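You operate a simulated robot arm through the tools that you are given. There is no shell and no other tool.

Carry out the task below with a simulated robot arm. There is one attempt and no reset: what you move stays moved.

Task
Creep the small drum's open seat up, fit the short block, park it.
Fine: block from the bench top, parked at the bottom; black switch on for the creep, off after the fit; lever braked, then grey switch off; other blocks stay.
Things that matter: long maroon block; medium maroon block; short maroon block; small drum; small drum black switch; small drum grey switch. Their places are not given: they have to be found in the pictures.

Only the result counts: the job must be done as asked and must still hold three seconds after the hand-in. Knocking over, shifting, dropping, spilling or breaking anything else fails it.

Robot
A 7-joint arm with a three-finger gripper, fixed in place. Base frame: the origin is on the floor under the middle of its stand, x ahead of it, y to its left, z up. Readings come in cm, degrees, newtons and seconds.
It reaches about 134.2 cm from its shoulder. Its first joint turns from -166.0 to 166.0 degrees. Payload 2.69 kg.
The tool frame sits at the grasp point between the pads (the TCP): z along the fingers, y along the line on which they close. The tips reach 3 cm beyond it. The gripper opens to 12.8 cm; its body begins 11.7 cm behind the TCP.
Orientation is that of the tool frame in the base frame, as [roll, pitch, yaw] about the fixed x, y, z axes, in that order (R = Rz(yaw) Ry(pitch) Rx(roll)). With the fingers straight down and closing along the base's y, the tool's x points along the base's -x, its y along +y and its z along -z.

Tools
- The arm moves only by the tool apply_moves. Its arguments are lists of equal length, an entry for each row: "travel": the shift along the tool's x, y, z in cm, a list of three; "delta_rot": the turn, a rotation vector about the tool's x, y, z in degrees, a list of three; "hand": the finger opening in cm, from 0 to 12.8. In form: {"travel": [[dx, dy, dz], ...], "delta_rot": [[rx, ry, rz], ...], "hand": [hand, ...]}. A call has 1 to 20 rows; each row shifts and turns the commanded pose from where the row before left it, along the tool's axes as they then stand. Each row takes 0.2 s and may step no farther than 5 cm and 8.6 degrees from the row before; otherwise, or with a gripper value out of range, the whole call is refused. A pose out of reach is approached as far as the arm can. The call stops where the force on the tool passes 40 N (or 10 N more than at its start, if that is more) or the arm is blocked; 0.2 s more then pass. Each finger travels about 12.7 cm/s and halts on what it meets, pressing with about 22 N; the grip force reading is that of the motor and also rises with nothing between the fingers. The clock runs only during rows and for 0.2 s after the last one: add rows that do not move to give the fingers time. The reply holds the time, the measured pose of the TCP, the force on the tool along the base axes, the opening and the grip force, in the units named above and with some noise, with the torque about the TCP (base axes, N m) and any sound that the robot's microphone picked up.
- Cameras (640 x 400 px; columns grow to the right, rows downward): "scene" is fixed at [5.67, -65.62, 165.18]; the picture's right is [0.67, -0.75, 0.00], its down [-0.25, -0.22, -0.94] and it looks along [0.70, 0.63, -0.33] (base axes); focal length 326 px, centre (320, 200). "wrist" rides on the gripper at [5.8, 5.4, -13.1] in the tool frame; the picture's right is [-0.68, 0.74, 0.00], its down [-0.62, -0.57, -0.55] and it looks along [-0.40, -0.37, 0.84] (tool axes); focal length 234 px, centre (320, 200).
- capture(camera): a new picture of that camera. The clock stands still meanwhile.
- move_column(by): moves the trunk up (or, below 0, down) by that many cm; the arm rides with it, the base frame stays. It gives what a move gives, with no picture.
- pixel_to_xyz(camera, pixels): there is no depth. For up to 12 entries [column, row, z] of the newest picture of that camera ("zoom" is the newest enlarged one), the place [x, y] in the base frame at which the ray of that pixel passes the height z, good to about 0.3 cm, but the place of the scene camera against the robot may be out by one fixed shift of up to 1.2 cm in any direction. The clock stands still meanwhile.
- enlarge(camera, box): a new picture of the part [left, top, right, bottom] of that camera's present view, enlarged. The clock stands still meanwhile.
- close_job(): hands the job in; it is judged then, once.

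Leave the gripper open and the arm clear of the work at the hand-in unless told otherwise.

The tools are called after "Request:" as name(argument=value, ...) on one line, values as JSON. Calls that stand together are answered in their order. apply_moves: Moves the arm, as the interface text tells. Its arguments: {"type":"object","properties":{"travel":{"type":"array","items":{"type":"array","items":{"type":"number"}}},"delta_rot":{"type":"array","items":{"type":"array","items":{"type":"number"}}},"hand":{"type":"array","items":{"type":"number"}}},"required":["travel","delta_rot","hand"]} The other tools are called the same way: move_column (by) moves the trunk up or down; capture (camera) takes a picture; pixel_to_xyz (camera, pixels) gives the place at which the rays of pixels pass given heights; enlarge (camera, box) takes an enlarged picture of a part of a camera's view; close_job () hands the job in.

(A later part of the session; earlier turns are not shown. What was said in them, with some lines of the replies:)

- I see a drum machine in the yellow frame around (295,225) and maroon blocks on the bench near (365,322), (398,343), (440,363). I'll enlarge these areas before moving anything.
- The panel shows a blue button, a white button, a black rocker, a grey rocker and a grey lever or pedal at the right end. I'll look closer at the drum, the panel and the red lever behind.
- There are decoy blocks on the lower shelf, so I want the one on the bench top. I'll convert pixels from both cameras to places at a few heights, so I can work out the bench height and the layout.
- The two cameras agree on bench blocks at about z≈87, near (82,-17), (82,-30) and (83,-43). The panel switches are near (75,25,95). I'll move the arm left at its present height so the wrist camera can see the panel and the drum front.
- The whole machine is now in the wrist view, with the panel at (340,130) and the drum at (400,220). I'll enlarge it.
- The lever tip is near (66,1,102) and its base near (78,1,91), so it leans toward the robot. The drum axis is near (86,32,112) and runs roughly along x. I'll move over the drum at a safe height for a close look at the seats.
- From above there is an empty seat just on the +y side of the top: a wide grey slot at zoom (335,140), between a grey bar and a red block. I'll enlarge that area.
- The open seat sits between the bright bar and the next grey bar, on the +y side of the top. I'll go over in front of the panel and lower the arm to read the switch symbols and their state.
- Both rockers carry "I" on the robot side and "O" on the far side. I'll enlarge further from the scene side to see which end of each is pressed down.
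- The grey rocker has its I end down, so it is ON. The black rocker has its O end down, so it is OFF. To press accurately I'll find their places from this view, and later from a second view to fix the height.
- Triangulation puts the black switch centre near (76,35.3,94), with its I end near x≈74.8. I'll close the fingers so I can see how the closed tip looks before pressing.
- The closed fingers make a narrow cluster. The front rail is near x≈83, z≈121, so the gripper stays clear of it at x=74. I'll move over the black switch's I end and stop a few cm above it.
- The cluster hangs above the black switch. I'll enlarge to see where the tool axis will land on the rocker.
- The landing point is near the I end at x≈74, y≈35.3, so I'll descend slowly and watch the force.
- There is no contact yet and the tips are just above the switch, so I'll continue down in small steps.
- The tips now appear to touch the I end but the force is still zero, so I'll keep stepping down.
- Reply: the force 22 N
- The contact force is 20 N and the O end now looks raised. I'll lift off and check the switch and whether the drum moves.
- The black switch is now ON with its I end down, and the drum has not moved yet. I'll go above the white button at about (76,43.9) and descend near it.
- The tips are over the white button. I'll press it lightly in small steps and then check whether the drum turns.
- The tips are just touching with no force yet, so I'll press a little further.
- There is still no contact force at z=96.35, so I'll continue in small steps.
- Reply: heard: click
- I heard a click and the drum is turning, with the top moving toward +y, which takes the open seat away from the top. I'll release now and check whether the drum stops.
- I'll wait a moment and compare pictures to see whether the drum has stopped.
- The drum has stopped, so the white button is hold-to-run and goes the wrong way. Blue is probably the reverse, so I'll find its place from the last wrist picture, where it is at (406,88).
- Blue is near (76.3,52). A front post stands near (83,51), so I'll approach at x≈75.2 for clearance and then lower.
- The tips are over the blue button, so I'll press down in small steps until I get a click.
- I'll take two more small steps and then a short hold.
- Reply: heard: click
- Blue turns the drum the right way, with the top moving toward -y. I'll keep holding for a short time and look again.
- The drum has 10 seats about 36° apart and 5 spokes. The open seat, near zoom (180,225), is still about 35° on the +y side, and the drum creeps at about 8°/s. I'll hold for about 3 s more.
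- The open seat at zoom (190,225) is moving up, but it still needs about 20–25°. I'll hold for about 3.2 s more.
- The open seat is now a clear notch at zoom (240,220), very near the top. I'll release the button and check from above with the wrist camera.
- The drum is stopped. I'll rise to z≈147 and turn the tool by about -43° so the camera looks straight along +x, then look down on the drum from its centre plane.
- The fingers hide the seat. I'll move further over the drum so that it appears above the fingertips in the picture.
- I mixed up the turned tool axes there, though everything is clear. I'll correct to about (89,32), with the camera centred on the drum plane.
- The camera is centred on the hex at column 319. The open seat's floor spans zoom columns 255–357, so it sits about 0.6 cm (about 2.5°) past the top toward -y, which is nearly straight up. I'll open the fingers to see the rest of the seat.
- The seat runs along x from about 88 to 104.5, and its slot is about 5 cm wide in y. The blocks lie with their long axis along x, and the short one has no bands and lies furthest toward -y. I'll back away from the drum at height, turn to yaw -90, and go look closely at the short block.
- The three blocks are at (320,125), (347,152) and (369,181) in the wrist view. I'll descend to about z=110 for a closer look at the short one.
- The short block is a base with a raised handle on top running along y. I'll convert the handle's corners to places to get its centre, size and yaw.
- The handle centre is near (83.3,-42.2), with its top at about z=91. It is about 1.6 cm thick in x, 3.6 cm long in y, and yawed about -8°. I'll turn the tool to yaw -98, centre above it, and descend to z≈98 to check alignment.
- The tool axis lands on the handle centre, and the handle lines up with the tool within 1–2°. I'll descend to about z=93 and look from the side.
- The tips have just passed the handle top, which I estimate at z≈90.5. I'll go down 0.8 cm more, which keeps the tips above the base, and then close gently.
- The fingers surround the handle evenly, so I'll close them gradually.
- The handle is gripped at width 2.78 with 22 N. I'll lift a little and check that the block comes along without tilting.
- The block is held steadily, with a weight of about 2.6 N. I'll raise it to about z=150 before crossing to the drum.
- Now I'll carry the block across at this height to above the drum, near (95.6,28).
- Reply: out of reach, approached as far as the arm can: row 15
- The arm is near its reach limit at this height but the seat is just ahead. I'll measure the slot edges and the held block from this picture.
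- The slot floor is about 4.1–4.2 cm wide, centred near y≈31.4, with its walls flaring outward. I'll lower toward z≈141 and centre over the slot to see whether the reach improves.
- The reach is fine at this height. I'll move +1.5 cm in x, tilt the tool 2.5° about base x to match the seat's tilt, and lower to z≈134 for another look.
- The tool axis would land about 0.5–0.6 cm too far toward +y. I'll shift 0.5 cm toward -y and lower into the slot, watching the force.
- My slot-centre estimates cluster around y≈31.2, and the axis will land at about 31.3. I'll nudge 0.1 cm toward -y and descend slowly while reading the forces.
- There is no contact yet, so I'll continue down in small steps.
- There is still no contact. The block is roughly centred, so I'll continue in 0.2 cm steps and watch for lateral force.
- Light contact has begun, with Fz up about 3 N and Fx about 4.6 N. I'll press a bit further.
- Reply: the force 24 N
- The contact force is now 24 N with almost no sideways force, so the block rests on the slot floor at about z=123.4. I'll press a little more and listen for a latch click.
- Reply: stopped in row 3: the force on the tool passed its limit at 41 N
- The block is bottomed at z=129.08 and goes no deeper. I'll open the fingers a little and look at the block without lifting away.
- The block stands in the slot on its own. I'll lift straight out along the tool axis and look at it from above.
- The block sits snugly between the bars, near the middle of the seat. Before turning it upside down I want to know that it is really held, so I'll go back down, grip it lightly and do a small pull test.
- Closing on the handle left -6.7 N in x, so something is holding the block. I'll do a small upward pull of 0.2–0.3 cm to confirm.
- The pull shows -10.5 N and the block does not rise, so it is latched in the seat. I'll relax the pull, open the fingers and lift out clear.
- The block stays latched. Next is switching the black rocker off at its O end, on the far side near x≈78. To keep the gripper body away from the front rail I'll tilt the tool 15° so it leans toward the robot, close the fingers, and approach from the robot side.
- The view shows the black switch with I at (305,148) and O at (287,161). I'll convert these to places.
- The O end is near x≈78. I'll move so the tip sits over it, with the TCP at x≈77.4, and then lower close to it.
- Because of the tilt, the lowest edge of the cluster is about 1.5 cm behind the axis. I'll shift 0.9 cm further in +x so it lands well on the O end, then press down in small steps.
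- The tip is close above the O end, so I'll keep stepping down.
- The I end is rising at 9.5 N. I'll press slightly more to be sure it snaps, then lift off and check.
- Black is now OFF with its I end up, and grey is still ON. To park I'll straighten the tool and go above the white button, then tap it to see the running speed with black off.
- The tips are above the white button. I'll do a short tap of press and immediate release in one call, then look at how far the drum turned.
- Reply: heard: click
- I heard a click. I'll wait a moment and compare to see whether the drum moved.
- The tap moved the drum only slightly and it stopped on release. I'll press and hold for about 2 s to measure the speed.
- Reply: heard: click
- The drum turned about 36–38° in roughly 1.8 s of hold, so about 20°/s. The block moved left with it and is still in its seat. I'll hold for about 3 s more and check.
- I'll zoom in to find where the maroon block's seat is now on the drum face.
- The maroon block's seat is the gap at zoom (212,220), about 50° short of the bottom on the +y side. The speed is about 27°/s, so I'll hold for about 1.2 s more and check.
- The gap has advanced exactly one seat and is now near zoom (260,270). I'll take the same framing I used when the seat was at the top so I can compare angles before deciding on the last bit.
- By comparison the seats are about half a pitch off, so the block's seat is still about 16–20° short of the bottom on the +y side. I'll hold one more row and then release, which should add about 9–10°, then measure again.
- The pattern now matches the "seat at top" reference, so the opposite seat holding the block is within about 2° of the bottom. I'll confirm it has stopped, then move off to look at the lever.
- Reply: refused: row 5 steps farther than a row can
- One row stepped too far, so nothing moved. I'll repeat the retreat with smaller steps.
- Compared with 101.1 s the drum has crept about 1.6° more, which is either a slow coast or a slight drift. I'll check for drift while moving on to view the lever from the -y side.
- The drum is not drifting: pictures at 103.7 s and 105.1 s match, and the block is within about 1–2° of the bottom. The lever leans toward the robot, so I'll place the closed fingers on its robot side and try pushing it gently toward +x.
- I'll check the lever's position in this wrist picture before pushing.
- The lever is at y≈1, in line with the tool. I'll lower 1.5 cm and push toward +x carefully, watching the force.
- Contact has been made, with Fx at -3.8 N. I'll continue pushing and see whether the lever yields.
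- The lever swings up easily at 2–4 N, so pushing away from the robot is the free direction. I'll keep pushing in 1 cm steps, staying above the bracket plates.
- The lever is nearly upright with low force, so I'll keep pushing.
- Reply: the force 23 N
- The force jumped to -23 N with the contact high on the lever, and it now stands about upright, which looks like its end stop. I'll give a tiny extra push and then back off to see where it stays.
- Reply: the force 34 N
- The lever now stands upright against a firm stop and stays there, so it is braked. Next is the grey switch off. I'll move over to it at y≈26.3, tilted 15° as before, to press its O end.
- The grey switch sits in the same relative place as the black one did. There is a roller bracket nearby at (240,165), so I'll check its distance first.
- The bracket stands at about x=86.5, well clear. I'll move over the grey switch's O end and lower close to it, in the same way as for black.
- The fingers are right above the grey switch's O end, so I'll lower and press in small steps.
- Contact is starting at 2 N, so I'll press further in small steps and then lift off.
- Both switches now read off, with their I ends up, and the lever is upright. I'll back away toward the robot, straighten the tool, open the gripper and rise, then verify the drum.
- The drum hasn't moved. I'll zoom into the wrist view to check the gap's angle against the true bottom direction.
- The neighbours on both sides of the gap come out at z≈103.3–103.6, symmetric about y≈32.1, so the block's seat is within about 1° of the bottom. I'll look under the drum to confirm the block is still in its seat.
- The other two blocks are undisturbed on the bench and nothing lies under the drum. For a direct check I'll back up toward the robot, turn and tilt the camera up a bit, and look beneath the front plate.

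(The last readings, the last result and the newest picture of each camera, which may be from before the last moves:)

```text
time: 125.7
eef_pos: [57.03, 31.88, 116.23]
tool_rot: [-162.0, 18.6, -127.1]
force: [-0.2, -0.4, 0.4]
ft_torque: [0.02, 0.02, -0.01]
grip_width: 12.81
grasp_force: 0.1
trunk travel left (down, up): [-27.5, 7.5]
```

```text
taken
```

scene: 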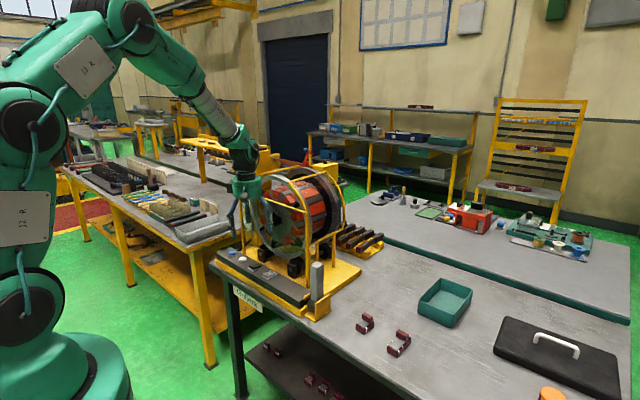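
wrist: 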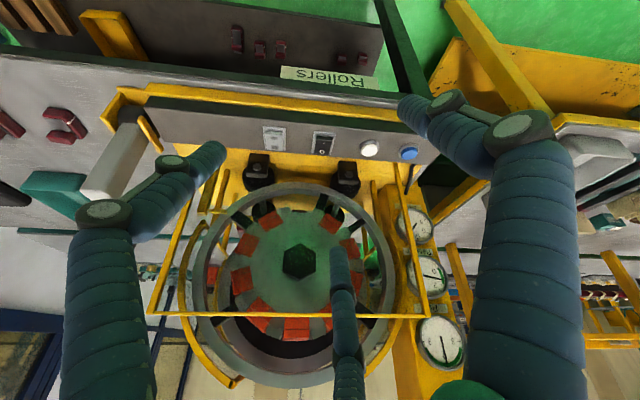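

The drum face is visible upside down. I'll lower the camera about 14 cm to see beneath the plate edge.

Request:
apply_moves(travel=[[1.49, 1.37, 4.21], [1.49, 1.37, 4.21], [1.49, 1.37, 4.21], [0, 0, 0]], delta_rot=[[0, 0, 0], [0, 0, 0], [0, 0, 0], [0, 0, 0]], hand=[12.8, 12.8, 12.8, 12.8])

Request:
capture(camera="wrist")

Request:
enlarge(camera="wrist", box=[210, 150, 390, 330])

```text
time: 126.7
eef_pos: [57.3, 32.1, 102.16]
tool_rot: [-162.1, 18.5, -127.1]
force: [-0.3, -0.3, 0.5]
ft_torque: [0.01, -0.04, 0.01]
grip_width: 12.78
grasp_force: 0.0
trunk travel left (down, up): [-27.5, 7.5]
```

```text
taken
```

wrist: 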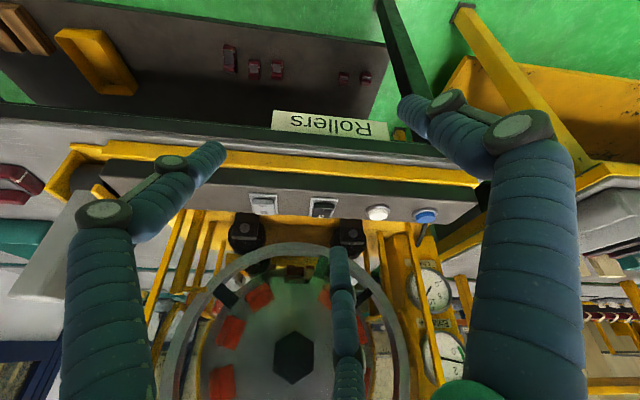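

```text
2.22 times, centred on (300, 240) of wrist
```

zoom: 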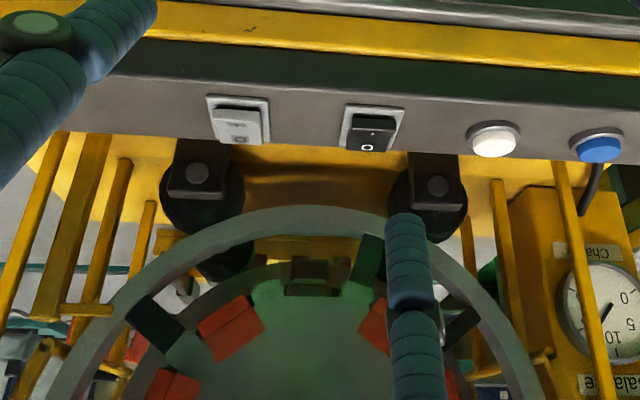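

Request:
enlarge(camera="wrist", box=[265, 235, 335, 290])

```text
7.27 times, centred on (300, 262) of wrist
```

zoom: 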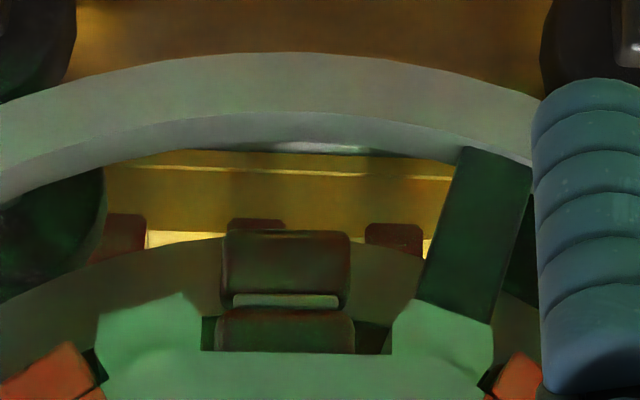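

The block is clearly visible hanging in its seat at the very bottom, centred in the notch. I'll raise the arm clear, level the tool with the gripper open, and take a last look.

Request:
apply_moves(travel=[[-1.49, -1.37, -4.21], [-1.49, -1.37, -4.21], [-1.49, -1.37, -4.21], [-1.49, -1.37, -4.21], [-1.49, -1.37, -4.21], [-1.49, -1.37, -4.21], [-1.49, -1.37, -4.21], [-1.49, -1.37, -4.21], [-1.49, -1.37, -4.21], [-1.49, -1.37, -4.21], [0, 0, 0], [0, 0, 0], [0, 0, 0], [0, 0, 0]], delta_rot=[[0, 0, 0], [0, 0, 0], [0, 0, 0], [0, 0, 0], [0, 0, 0], [0, 0, 0], [0, 0, 0], [0, 0, 0], [0, 0, 0], [0, 0, 0], [-5.67, 6.17, 0], [-5.67, 6.17, 0], [-5.67, 6.17, 0], [0, 0, 0]], hand=[12.8, 12.8, 12.8, 12.8, 12.8, 12.8, 12.8, 12.8, 12.8, 12.8, 12.8, 12.8, 12.8, 12.8])

Request:
capture(camera="scene")

Request:
enlarge(camera="scene", box=[230, 150, 360, 320])

Request:
enlarge(camera="scene", box=[244, 256, 340, 320])

```text
time: 129.7
eef_pos: [57.48, 31.95, 149.04]
tool_rot: [-179.9, 0.2, -130.1]
force: [0.6, -0.8, 0.0]
ft_torque: [-0.01, 0.04, -0.02]
grip_width: 12.8
grasp_force: 0.0
trunk travel left (down, up): [-27.5, 7.5]
```

```text
taken
```

scene: 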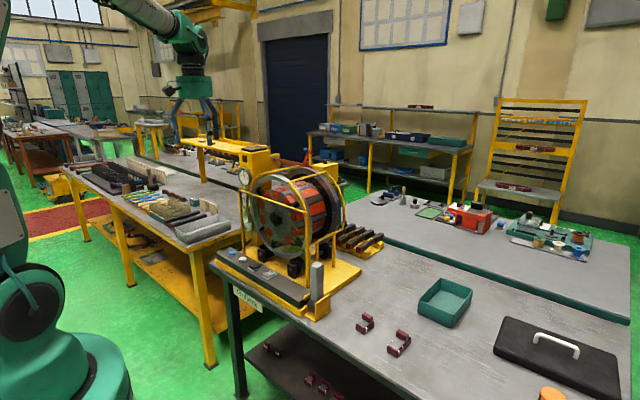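

```text
2.35 times, centred on (295, 235) of scene
```

zoom: 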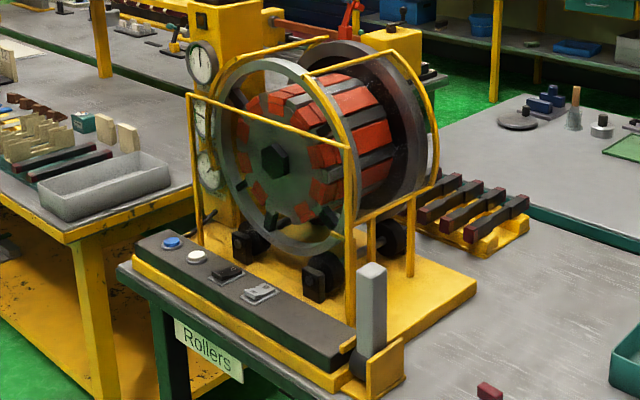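

```text
6.25 times, centred on (292, 288) of scene
```

zoom: 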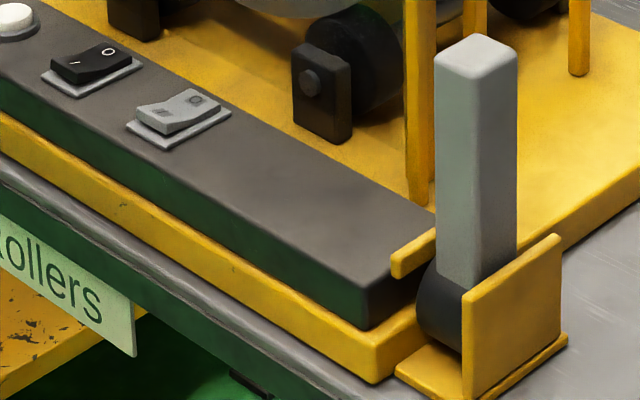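

Both switches are off, the lever stands upright against its stop, and the short block is latched at the bottom of the drum. The medium and long blocks are where they started. The gripper is open and the arm is clear, so I'm handing in.

Request:
close_job()

```text
The job is handed in.
```

The short block is fitted in the small drum's open seat and parked at the bottom. The job is handed in; no verdict has come back.

- **Creep:** I switched black on and used the blue button to bring the open seat to the top. It stopped about 3° past straight up.
- **Fit:** I took the short block from the bench top and pressed it into the seat. A pull of about 8 N beyond its weight did not lift it, so it is latched. I switched black off after that.
- **Park:** I used the white button to turn the seat to the bottom. It stopped within about 1° of straight down, and a look under the front plate showed the block still in place.
- **Brake and power:** I pushed the lever from its lean toward the robot up to a firm stop at vertical, then switched grey off. I took upright to mean braked because the drum turned freely with the lever leaning. I did not test the brake by pressing a button against it.
- **Other blocks:** The medium and long blocks are still where they started, and I did not touch the blocks on the lower shelf.

At hand-in the gripper was open and the arm clear of the work.
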